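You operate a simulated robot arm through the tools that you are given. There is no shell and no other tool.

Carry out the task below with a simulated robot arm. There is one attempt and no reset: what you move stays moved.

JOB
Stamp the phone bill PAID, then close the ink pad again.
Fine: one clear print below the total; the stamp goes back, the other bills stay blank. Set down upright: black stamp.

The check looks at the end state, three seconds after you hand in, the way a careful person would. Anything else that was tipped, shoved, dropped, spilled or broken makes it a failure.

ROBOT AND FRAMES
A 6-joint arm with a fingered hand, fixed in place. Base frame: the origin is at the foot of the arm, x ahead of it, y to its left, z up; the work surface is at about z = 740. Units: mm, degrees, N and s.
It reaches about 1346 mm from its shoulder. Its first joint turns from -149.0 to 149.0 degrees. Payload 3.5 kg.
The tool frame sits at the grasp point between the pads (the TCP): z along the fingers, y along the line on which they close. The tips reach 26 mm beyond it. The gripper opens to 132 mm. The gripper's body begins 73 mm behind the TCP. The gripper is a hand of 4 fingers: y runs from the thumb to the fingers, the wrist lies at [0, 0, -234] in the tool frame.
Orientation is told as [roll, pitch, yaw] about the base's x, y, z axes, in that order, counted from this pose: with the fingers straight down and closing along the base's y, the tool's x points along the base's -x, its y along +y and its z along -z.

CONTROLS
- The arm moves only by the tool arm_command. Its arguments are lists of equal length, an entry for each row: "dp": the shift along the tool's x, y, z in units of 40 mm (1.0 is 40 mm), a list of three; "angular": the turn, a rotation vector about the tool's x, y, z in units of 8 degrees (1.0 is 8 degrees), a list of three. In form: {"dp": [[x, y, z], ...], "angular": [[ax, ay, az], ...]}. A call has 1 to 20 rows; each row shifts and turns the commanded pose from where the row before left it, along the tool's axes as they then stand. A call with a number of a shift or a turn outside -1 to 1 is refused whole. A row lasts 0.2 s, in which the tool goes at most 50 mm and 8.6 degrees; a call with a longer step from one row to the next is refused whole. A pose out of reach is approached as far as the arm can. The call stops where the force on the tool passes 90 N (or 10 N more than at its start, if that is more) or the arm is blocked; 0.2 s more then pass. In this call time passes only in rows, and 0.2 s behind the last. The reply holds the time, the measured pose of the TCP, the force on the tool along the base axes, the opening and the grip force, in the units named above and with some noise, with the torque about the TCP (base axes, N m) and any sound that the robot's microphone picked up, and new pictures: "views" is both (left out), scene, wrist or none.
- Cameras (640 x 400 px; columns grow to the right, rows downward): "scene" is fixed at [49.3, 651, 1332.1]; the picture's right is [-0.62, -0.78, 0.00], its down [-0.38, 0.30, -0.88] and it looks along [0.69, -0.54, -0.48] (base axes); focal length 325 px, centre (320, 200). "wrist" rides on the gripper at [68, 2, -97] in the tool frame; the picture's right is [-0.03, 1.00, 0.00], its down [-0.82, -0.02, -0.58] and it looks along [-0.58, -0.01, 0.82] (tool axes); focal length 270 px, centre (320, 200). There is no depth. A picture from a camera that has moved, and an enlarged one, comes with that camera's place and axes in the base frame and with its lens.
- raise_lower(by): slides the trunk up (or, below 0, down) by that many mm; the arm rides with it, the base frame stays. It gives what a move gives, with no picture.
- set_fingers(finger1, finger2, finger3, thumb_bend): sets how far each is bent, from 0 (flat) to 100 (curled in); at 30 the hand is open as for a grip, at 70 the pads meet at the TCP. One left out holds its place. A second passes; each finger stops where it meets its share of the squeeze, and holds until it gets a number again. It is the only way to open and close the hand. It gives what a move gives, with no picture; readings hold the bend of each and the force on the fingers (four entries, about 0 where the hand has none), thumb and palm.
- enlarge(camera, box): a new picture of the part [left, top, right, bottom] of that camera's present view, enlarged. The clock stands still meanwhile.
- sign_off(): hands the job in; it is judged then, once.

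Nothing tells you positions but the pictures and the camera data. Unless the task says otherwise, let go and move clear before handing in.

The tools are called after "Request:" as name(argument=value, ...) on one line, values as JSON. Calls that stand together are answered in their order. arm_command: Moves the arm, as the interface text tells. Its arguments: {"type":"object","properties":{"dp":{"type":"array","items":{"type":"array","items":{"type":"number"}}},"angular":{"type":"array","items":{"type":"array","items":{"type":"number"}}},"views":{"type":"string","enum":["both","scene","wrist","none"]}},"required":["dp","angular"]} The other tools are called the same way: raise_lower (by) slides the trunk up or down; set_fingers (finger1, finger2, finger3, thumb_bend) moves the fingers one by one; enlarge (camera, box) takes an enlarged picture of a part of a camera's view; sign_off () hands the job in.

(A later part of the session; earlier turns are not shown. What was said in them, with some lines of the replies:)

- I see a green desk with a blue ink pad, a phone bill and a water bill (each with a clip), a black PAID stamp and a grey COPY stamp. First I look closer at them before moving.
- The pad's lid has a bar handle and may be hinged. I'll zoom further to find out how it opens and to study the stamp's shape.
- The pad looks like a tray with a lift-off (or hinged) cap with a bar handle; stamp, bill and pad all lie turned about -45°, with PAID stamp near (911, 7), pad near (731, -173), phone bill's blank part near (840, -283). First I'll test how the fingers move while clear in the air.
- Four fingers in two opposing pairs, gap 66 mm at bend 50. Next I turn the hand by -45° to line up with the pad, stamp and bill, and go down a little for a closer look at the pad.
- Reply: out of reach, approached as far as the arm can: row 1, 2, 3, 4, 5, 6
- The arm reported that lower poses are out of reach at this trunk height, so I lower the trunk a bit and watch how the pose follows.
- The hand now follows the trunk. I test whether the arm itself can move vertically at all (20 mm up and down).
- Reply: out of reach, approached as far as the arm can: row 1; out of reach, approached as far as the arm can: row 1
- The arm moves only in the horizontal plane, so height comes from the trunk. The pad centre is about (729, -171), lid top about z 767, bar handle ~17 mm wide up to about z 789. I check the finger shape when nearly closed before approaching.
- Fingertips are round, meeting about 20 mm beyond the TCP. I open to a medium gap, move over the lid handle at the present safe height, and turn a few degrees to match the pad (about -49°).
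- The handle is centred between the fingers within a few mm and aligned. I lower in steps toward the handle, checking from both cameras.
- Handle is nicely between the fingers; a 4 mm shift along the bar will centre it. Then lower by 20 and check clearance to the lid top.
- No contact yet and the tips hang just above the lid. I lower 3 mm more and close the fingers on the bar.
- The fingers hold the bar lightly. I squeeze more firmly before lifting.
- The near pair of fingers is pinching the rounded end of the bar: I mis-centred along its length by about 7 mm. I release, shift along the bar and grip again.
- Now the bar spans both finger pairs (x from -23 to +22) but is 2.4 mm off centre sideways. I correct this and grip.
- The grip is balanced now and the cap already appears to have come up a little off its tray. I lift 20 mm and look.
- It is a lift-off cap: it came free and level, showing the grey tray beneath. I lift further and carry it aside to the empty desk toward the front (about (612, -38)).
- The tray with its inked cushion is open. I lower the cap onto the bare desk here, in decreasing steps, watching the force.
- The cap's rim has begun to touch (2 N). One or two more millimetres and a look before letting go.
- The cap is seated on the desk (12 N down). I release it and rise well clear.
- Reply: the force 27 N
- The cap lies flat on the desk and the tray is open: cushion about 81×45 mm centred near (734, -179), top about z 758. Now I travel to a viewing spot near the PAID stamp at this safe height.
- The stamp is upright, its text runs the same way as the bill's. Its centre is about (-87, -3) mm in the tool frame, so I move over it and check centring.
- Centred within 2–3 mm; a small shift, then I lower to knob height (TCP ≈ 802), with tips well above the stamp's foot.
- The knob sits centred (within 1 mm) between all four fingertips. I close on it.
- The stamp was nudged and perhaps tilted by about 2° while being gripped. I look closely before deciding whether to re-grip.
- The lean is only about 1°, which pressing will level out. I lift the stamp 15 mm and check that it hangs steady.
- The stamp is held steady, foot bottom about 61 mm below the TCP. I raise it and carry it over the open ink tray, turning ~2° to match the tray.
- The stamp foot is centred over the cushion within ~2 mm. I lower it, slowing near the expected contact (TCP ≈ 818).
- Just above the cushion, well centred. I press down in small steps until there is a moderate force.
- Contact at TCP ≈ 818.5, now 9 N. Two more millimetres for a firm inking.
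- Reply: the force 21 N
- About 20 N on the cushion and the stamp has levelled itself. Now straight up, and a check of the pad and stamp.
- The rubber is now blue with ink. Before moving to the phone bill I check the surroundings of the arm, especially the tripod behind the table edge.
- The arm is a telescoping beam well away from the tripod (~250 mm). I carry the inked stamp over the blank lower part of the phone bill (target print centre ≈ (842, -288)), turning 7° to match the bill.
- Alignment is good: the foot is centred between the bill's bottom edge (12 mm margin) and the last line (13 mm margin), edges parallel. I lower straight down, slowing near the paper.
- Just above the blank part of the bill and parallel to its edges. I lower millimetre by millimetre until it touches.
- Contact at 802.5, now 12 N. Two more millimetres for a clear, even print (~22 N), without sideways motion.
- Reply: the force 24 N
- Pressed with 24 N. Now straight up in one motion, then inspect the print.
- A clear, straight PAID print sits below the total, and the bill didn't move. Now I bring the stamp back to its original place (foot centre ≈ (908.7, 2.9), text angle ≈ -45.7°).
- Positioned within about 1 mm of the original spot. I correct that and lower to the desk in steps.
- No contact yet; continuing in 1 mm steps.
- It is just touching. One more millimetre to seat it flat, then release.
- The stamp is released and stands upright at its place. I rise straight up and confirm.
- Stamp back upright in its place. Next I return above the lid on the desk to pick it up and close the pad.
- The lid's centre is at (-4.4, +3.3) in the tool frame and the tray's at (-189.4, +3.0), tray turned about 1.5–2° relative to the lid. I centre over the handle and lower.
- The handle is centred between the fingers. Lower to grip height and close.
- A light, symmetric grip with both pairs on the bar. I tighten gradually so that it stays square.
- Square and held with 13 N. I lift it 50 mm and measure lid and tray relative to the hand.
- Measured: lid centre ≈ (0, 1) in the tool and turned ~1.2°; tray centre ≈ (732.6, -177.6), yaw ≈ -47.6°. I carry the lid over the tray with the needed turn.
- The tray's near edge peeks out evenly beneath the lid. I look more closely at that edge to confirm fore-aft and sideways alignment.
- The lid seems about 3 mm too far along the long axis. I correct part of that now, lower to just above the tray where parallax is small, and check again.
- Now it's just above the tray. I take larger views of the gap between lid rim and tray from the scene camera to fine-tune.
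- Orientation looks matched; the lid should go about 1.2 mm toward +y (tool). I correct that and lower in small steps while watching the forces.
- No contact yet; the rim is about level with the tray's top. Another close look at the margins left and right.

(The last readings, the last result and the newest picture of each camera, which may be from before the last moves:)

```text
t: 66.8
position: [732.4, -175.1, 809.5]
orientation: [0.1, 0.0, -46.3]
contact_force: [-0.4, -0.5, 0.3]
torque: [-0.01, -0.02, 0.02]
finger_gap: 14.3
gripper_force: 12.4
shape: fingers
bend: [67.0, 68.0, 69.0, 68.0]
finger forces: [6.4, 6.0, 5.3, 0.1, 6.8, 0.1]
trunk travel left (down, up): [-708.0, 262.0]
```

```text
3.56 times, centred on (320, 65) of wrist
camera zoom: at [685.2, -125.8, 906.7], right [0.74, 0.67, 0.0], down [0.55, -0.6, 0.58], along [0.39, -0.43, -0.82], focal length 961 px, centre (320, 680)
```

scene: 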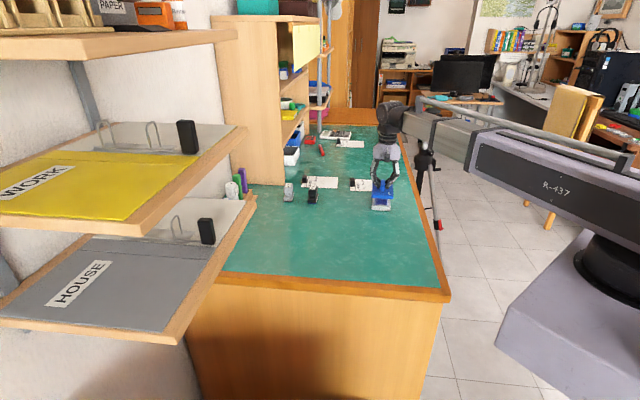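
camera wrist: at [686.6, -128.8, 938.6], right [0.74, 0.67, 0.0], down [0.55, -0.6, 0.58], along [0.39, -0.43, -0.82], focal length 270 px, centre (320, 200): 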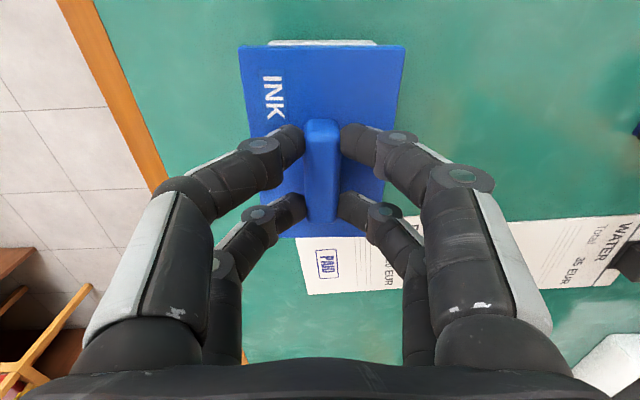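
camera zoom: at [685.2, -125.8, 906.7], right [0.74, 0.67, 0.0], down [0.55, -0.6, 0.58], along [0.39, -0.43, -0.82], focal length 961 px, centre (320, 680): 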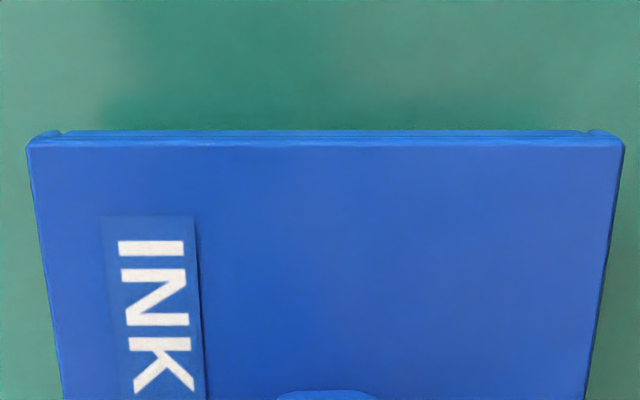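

The left gap is tighter than the right by ~3 mm in total, so I shift another 1.4 mm toward +y and continue lowering.

Request:
arm_command(dp=[[0, 0.035, 0]], angular=[[0, 0, 0]], views="none")

Request:
enlarge(camera="scene", box=[370, 200, 386, 212])

Request:
raise_lower(by=-2)

Request:
raise_lower(by=-1)

```text
t: 67.2
position: [733.7, -174.0, 809.1]
orientation: [0.0, 0.1, -46.4]
contact_force: [0.2, 0.2, 0.5]
torque: [0.01, 0.01, 0.02]
finger_gap: 14.1
gripper_force: 12.3
shape: fingers
bend: [67.0, 68.0, 69.0, 68.0]
finger forces: [6.3, 5.9, 5.4, 0.0, 6.9, 0.0]
trunk travel left (down, up): [-708.0, 262.0]
```

```text
16.00 times, centred on (378, 206) of scene
camera zoom: at [49.3, 651.0, 1332.1], right [-0.62, -0.78, 0.0], down [-0.38, 0.3, -0.88], along [0.69, -0.54, -0.48], focal length 5201 px, centre (-608, 104)
```

zoom: 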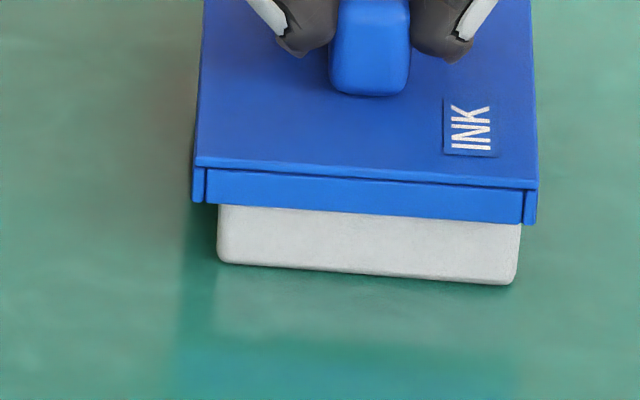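

```text
t: 67.8
position: [733.0, -174.1, 807.0]
orientation: [-0.1, -0.1, -46.4]
contact_force: [0.3, -0.8, -0.7]
torque: [0.02, 0.0, -0.02]
finger_gap: 14.2
gripper_force: 12.0
shape: fingers
bend: [67.0, 68.0, 69.0, 68.0]
finger forces: [6.5, 5.9, 5.3, 0.0, 7.0, 0.0]
trunk travel left (down, up): [-706.0, 264.0]
```

```text
t: 68.3
position: [732.8, -174.4, 806.4]
orientation: [0.0, 0.0, -46.5]
contact_force: [-0.6, -0.6, 1.5]
torque: [0.0, 0.02, 0.02]
finger_gap: 14.0
gripper_force: 12.7
shape: fingers
bend: [67.0, 68.0, 69.0, 69.0]
finger forces: [6.6, 6.0, 5.4, 0.0, 7.1, 0.1]
trunk travel left (down, up): [-705.0, 265.0]
```

Light contact (≈2 N) begins. I look whether the skirt is going over the tray all round.

Request:
enlarge(camera="scene", box=[370, 200, 386, 212])

Request:
enlarge(camera="scene", box=[362, 180, 406, 216])

Request:
raise_lower(by=-1)

```text
16.00 times, centred on (378, 206) of scene
camera zoom: at [49.3, 651.0, 1332.1], right [-0.62, -0.78, 0.0], down [-0.38, 0.3, -0.88], along [0.69, -0.54, -0.48], focal length 5201 px, centre (-608, 104)
```

zoom: 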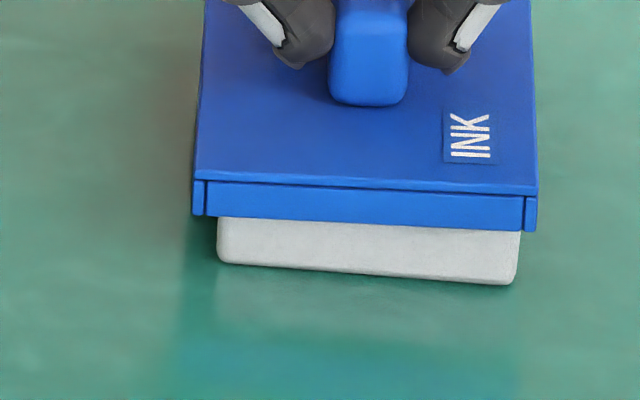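

```text
11.11 times, centred on (384, 198) of scene
camera zoom: at [49.3, 651.0, 1332.1], right [-0.62, -0.78, 0.0], down [-0.38, 0.3, -0.88], along [0.69, -0.54, -0.48], focal length 3612 px, centre (-391, 222)
```

zoom: 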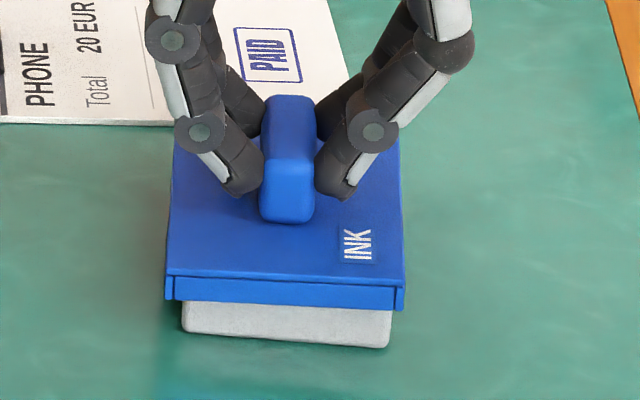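

```text
t: 68.8
position: [732.8, -174.8, 804.7]
orientation: [0.0, 0.0, -46.4]
contact_force: [1.6, 0.2, 0.2]
torque: [0.01, 0.05, -0.03]
finger_gap: 14.0
gripper_force: 13.0
shape: fingers
bend: [67.0, 68.0, 69.0, 69.0]
finger forces: [6.9, 6.2, 5.2, 0.1, 7.3, 0.1]
trunk travel left (down, up): [-704.0, 266.0]
```

The right side seems to ride on the tray's rounded shoulder, so I over-corrected slightly. I shift back 0.7 mm and look.

Request:
arm_command(dp=[[0, -0.018, 0]], angular=[[0, 0, 0]], views="none")

Request:
enlarge(camera="scene", box=[370, 200, 386, 212])

Request:
enlarge(camera="wrist", box=[200, 15, 440, 165])

```text
t: 69.2
position: [733.2, -175.3, 805.6]
orientation: [0.0, 0.0, -46.4]
contact_force: [0.4, -0.5, -1.0]
torque: [0.05, -0.01, 0.04]
finger_gap: 14.3
gripper_force: 13.2
shape: fingers
bend: [67.0, 68.0, 69.0, 69.0]
finger forces: [6.4, 6.0, 5.4, 0.2, 7.3, 0.0]
trunk travel left (down, up): [-704.0, 266.0]
```

```text
16.00 times, centred on (378, 206) of scene
camera zoom: at [49.3, 651.0, 1332.1], right [-0.62, -0.78, 0.0], down [-0.38, 0.3, -0.88], along [0.69, -0.54, -0.48], focal length 5201 px, centre (-608, 104)
```

zoom: 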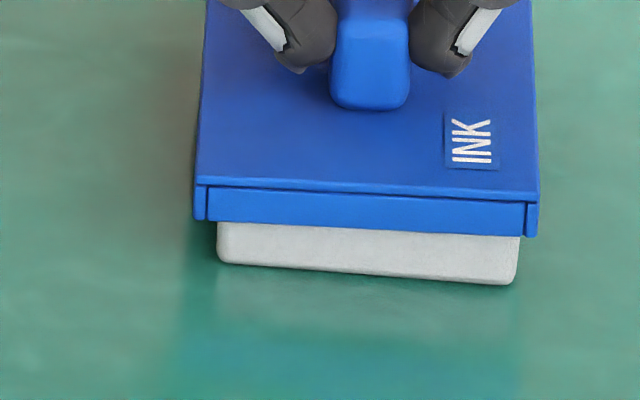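

```text
2.67 times, centred on (320, 90) of wrist
camera zoom: at [686.0, -124.9, 902.7], right [0.74, 0.67, 0.0], down [0.55, -0.6, 0.58], along [0.39, -0.43, -0.82], focal length 721 px, centre (320, 493)
```

zoom: 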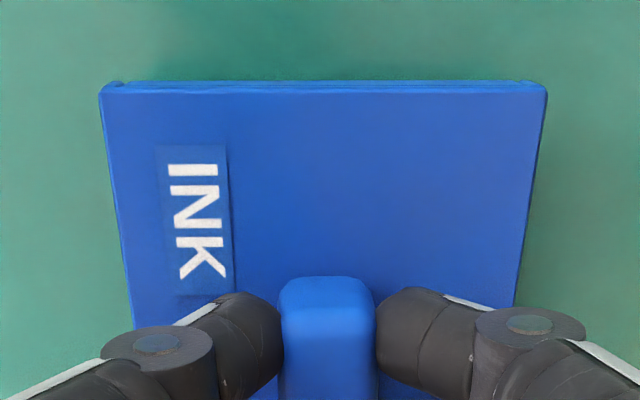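

Forces are back to zero and the skirt is around the tray. Continue down gently.

Request:
raise_lower(by=-2)

Request:
raise_lower(by=-1)

Request:
enlarge(camera="scene", box=[370, 200, 386, 212])

```text
t: 69.7
position: [732.7, -174.5, 803.7]
orientation: [-0.1, -0.1, -46.3]
contact_force: [-0.3, -0.1, -1.0]
torque: [0.01, -0.03, 0.02]
finger_gap: 13.9
gripper_force: 12.8
shape: fingers
bend: [67.0, 68.0, 69.0, 69.0]
finger forces: [6.3, 6.1, 5.4, 0.0, 7.2, 0.0]
trunk travel left (down, up): [-702.0, 268.0]
```

```text
t: 70.2
position: [731.9, -173.9, 804.0]
orientation: [-0.1, 0.0, -46.4]
contact_force: [-0.4, 0.1, -0.4]
torque: [-0.01, 0.03, 0.05]
finger_gap: 14.2
gripper_force: 13.3
shape: fingers
bend: [67.0, 68.0, 69.0, 69.0]
finger forces: [6.3, 6.1, 5.4, 0.0, 7.4, 0.1]
trunk travel left (down, up): [-701.0, 269.0]
```

```text
16.00 times, centred on (378, 206) of scene
camera zoom: at [49.3, 651.0, 1332.1], right [-0.62, -0.78, 0.0], down [-0.38, 0.3, -0.88], along [0.69, -0.54, -0.48], focal length 5201 px, centre (-608, 104)
```

zoom: 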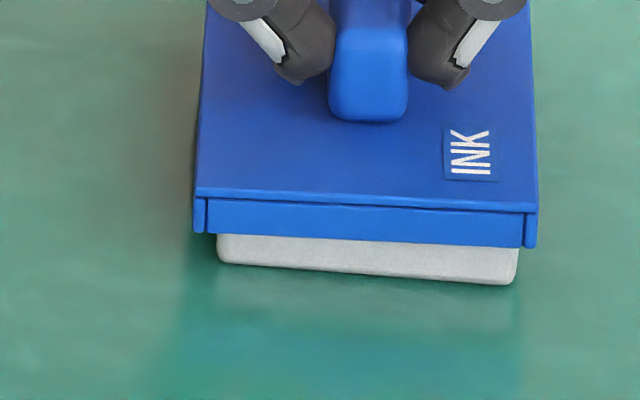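

Nearly home: rim about 2–4 mm above its closed height. Continue in 1 mm steps until it seats.

Request:
raise_lower(by=-1)

Request:
raise_lower(by=-1)

Request:
raise_lower(by=-1)

Request:
enlarge(camera="scene", box=[370, 200, 386, 212])

```text
t: 70.7
position: [732.9, -175.1, 801.7]
orientation: [0.0, 0.0, -46.3]
contact_force: [0.0, -0.3, 0.0]
torque: [0.0, 0.03, 0.01]
finger_gap: 14.3
gripper_force: 12.8
shape: fingers
bend: [67.0, 68.0, 69.0, 69.0]
finger forces: [6.3, 6.1, 5.3, 0.1, 7.4, 0.1]
trunk travel left (down, up): [-700.0, 270.0]
```

```text
t: 71.2
position: [733.4, -174.3, 801.1]
orientation: [0.0, 0.0, -46.4]
contact_force: [-0.6, -0.5, -0.2]
torque: [-0.01, 0.02, 0.0]
finger_gap: 14.2
gripper_force: 12.7
shape: fingers
bend: [67.0, 68.0, 69.0, 69.0]
finger forces: [6.2, 6.1, 5.3, 0.1, 7.4, 0.0]
trunk travel left (down, up): [-699.0, 271.0]
```

```text
t: 71.7
position: [733.9, -174.5, 799.5]
orientation: [0.0, 0.1, -46.4]
contact_force: [-0.6, -1.5, 0.9]
torque: [0.01, 0.01, 0.02]
finger_gap: 14.1
gripper_force: 13.0
shape: fingers
bend: [68.0, 68.0, 69.0, 69.0]
finger forces: [6.4, 6.0, 5.6, 0.0, 7.8, 0.1]
trunk travel left (down, up): [-698.0, 272.0]
```

```text
16.00 times, centred on (378, 206) of scene
camera zoom: at [49.3, 651.0, 1332.1], right [-0.62, -0.78, 0.0], down [-0.38, 0.3, -0.88], along [0.69, -0.54, -0.48], focal length 5201 px, centre (-608, 104)
```

zoom: 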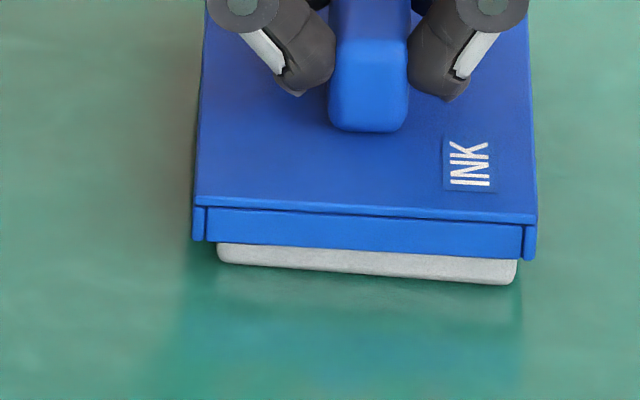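

The left side is seated and the right is about 1 mm high. One more millimetre to seat it, then release.

Request:
raise_lower(by=-1)

Request:
raise_lower(by=-1)

Request:
enlarge(camera="scene", box=[370, 200, 386, 212])

```text
t: 72.2
position: [731.7, -174.9, 799.1]
orientation: [0.0, 0.0, -46.4]
contact_force: [-0.8, -1.1, 2.4]
torque: [-0.01, 0.01, 0.01]
finger_gap: 14.2
gripper_force: 12.6
shape: fingers
bend: [68.0, 69.0, 69.0, 69.0]
finger forces: [6.5, 5.8, 5.7, 0.1, 8.0, 0.0]
trunk travel left (down, up): [-697.0, 273.0]
```

```text
t: 72.8
position: [733.7, -174.7, 797.2]
orientation: [0.1, -0.1, -46.4]
contact_force: [0.4, -1.0, 8.8]
torque: [0.01, 0.02, -0.01]
finger_gap: 13.7
gripper_force: 13.9
shape: fingers
bend: [69.0, 69.0, 69.0, 69.0]
finger forces: [7.2, 6.5, 6.0, 0.1, 8.5, 0.0]
trunk travel left (down, up): [-696.0, 274.0]
```

```text
16.00 times, centred on (378, 206) of scene
camera zoom: at [49.3, 651.0, 1332.1], right [-0.62, -0.78, 0.0], down [-0.38, 0.3, -0.88], along [0.69, -0.54, -0.48], focal length 5201 px, centre (-608, 104)
```

zoom: 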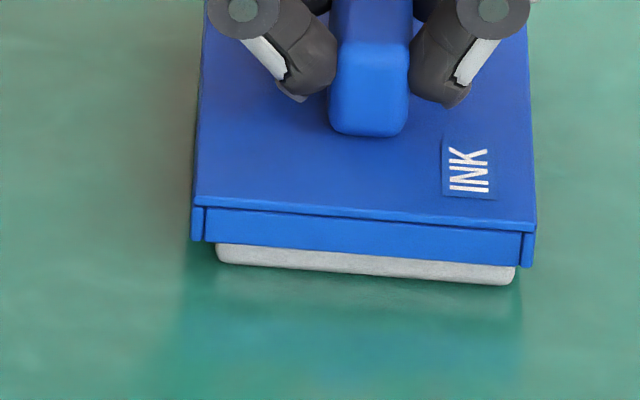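

The lid now sits level and closed. I open the fingers just enough to free the bar, rise a little, then open wider and rise clear.

Request:
set_fingers(finger1=62, finger2=62, finger3=62, thumb_bend=62)

Request:
raise_lower(by=5)

Request:
enlarge(camera="scene", box=[362, 180, 406, 216])

Request:
enlarge(camera="wrist", box=[200, 60, 440, 240])

```text
t: 73.8
position: [733.1, -174.2, 797.0]
orientation: [0.0, 0.0, -46.4]
contact_force: [1.0, 0.6, -0.4]
torque: [0.0, 0.01, 0.03]
finger_gap: 25.3
gripper_force: 0.0
shape: fingers
bend: [62.0, 62.0, 62.0, 62.0]
finger forces: [0.0, 0.0, 0.0, 0.1, 0.0, 0.0]
trunk travel left (down, up): [-696.0, 274.0]
```

```text
t: 74.3
position: [733.4, -174.9, 802.4]
orientation: [0.0, 0.0, -46.4]
contact_force: [-0.3, 0.2, 0.1]
torque: [0.01, 0.0, 0.01]
finger_gap: 25.5
gripper_force: 0.1
shape: fingers
bend: [62.0, 62.0, 62.0, 62.0]
finger forces: [0.1, 0.1, 0.1, 0.0, 0.1, 0.0]
trunk travel left (down, up): [-701.0, 269.0]
```

```text
11.11 times, centred on (384, 198) of scene
camera zoom: at [49.3, 651.0, 1332.1], right [-0.62, -0.78, 0.0], down [-0.38, 0.3, -0.88], along [0.69, -0.54, -0.48], focal length 3612 px, centre (-391, 222)
```

zoom: 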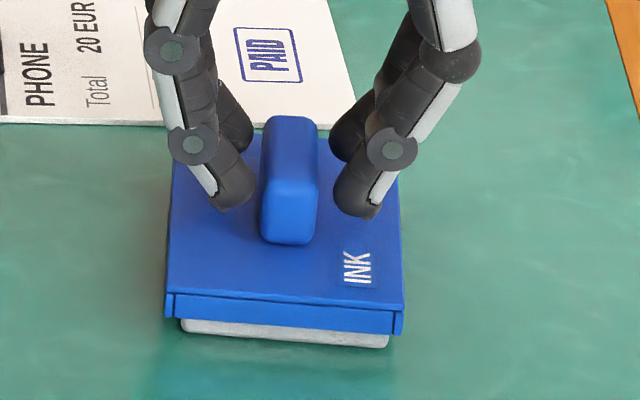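

```text
2.22 times, centred on (320, 150) of wrist
camera zoom: at [686.1, -124.9, 899.7], right [0.74, 0.67, 0.0], down [0.55, -0.6, 0.58], along [0.39, -0.43, -0.82], focal length 601 px, centre (320, 311)
```

zoom: 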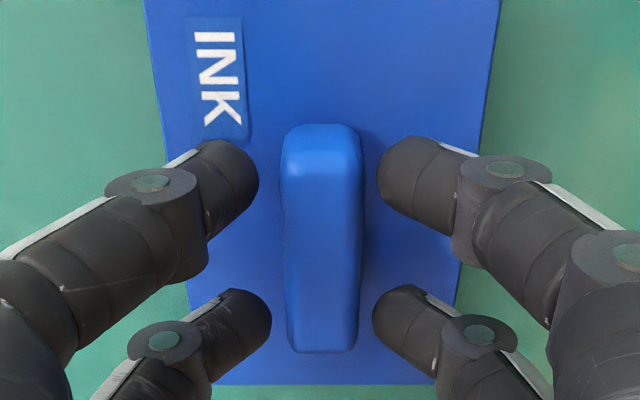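

The lid stays flat and closed, and the fingers are free of the bar. I rise straight up and inspect the final state of everything.

Request:
raise_lower(by=30)

Request:
raise_lower(by=110)

Request:
arm_command(dp=[[0.4, 0, 0], [0.8, 0, 0], [0.8, 0, 0], [0.4, 0, 0]], angular=[[0, 0, 0], [0, 0, 0], [0, 0, 0], [0, 0, 0]], views="both")

Request:
enlarge(camera="scene", box=[340, 170, 410, 220])

Request:
enlarge(camera="scene", box=[275, 165, 345, 213])

Request:
enlarge(camera="wrist", box=[240, 140, 420, 300])

```text
t: 75.0
position: [733.7, -175.4, 833.0]
orientation: [0.0, 0.1, -46.4]
contact_force: [0.1, -0.2, -0.8]
torque: [-0.01, 0.0, 0.02]
finger_gap: 25.2
gripper_force: 0.0
shape: fingers
bend: [62.0, 62.0, 62.0, 62.0]
finger forces: [0.0, 0.0, 0.1, 0.0, 0.0, 0.1]
trunk travel left (down, up): [-731.0, 239.0]
```

```text
t: 76.5
position: [732.7, -175.2, 942.8]
orientation: [-0.1, 0.0, -46.4]
contact_force: [0.9, 0.3, 0.0]
torque: [0.01, -0.01, 0.02]
finger_gap: 25.5
gripper_force: 0.1
shape: fingers
bend: [62.0, 62.0, 62.0, 62.0]
finger forces: [0.1, 0.1, 0.1, 0.0, 0.1, 0.0]
trunk travel left (down, up): [-841.0, 129.0]
```

```text
t: 77.5
position: [665.2, -106.9, 942.5]
orientation: [0.0, 0.0, -46.4]
contact_force: [1.1, 0.1, -0.2]
torque: [-0.03, -0.02, -0.01]
finger_gap: 25.6
gripper_force: 0.0
shape: fingers
bend: [62.0, 62.0, 62.0, 62.0]
finger forces: [0.0, 0.1, 0.0, 0.0, 0.1, 0.1]
trunk travel left (down, up): [-841.0, 129.0]
camera wrist: at [618.4, -55.9, 1039.7], right [0.74, 0.67, 0.0], down [0.55, -0.6, 0.58], along [0.39, -0.43, -0.82], focal length 270 px, centre (320, 200)
```

scene: 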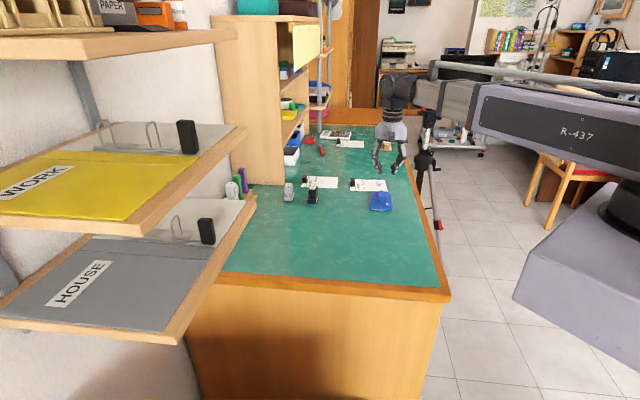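
wrist: 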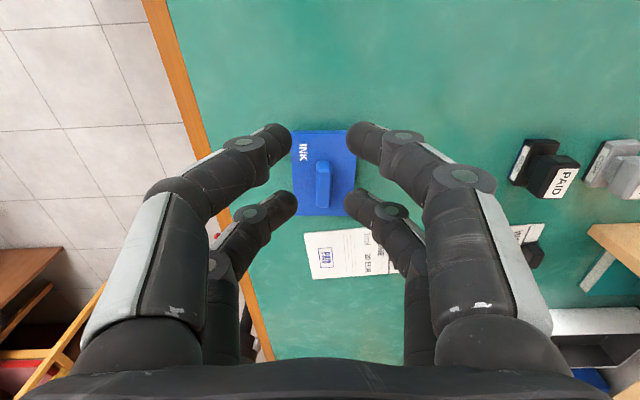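

```text
8.00 times, centred on (375, 195) of scene
camera zoom: at [49.3, 651.0, 1332.1], right [-0.62, -0.78, 0.0], down [-0.38, 0.3, -0.88], along [0.69, -0.54, -0.48], focal length 2600 px, centre (-120, 240)
```

zoom: 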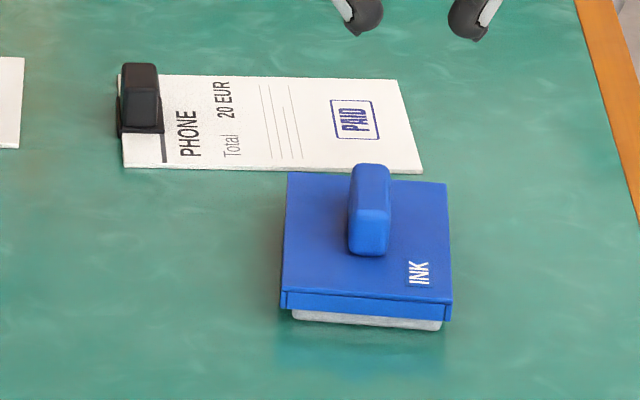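

```text
8.33 times, centred on (310, 189) of scene
camera zoom: at [49.3, 651.0, 1332.1], right [-0.62, -0.78, 0.0], down [-0.38, 0.3, -0.88], along [0.69, -0.54, -0.48], focal length 2709 px, centre (403, 292)
```

zoom: 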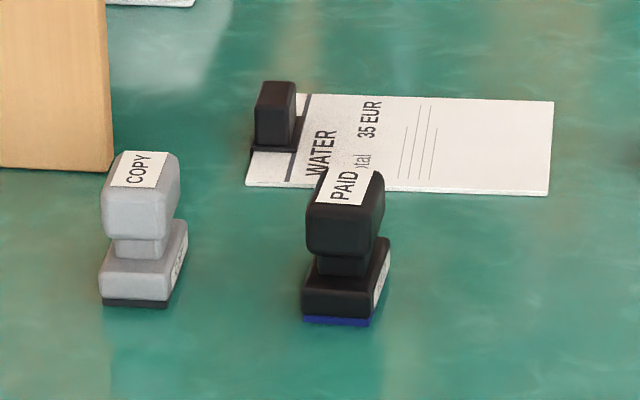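

```text
2.50 times, centred on (330, 220) of wrist
camera zoom: at [618.4, -55.9, 1039.7], right [0.74, 0.67, 0.0], down [0.55, -0.6, 0.58], along [0.39, -0.43, -0.82], focal length 676 px, centre (295, 150)
```

zoom: 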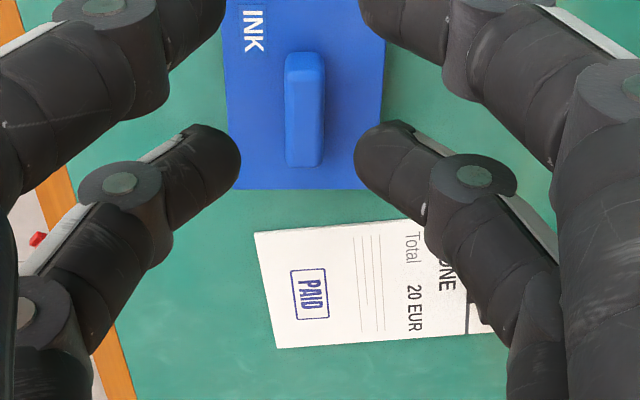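

Everything looks right: one clear PAID print below the total, the pad closed and level, the black stamp upright in its place, other bills blank. I open the hand to neutral, well clear of everything, and hand in.

Request:
set_fingers(finger1=30, finger2=30, finger3=30, thumb_bend=30)

Request:
enlarge(camera="scene", box=[362, 186, 400, 214])

```text
t: 78.5
position: [665.7, -106.8, 942.2]
orientation: [0.0, 0.0, -46.5]
contact_force: [0.0, -0.3, -0.9]
torque: [0.02, 0.0, 0.01]
finger_gap: 132.5
gripper_force: 0.1
shape: fingers
bend: [30.0, 30.0, 30.0, 30.0]
finger forces: [0.0, 0.0, 0.0, 0.0, 0.0, 0.0]
trunk travel left (down, up): [-841.0, 129.0]
```

```text
14.29 times, centred on (381, 200) of scene
camera zoom: at [49.3, 651.0, 1332.1], right [-0.62, -0.78, 0.0], down [-0.38, 0.3, -0.88], along [0.69, -0.54, -0.48], focal length 4644 px, centre (-551, 200)
```

zoom: 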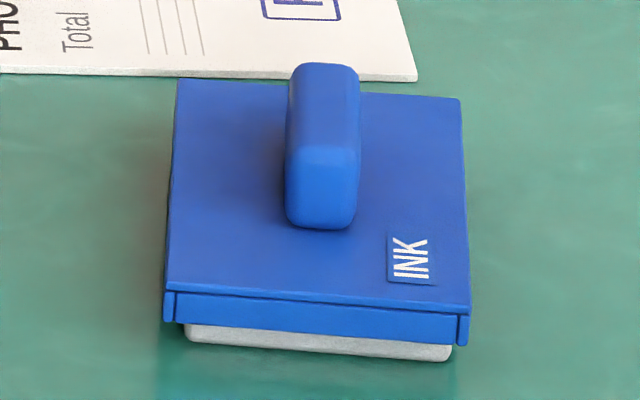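

The pad is fully closed, level, and the hand is open and clear of everything. I hand in the job now.

Request:
sign_off()

```text
The job is handed in.
```

The phone bill is stamped PAID and the ink pad is closed again. I've handed the job in but haven't had a result back.

- **Print:** there is one clear, straight PAID print in the blank space below the total, and the bill did not move.
- **Stamp:** the black stamp is back upright within a few millimetres of where it stood. Its rubber is still inked.
- **Ink pad:** the lid is on and level. The pad itself shifted about 3 mm on the desk when I first gripped the lid.
- **Everything else:** the water bill is blank in the final pictures and the grey COPY stamp did not move. I stayed well away from the rent bill at the far end and did not check it up close. The hand is open and clear.
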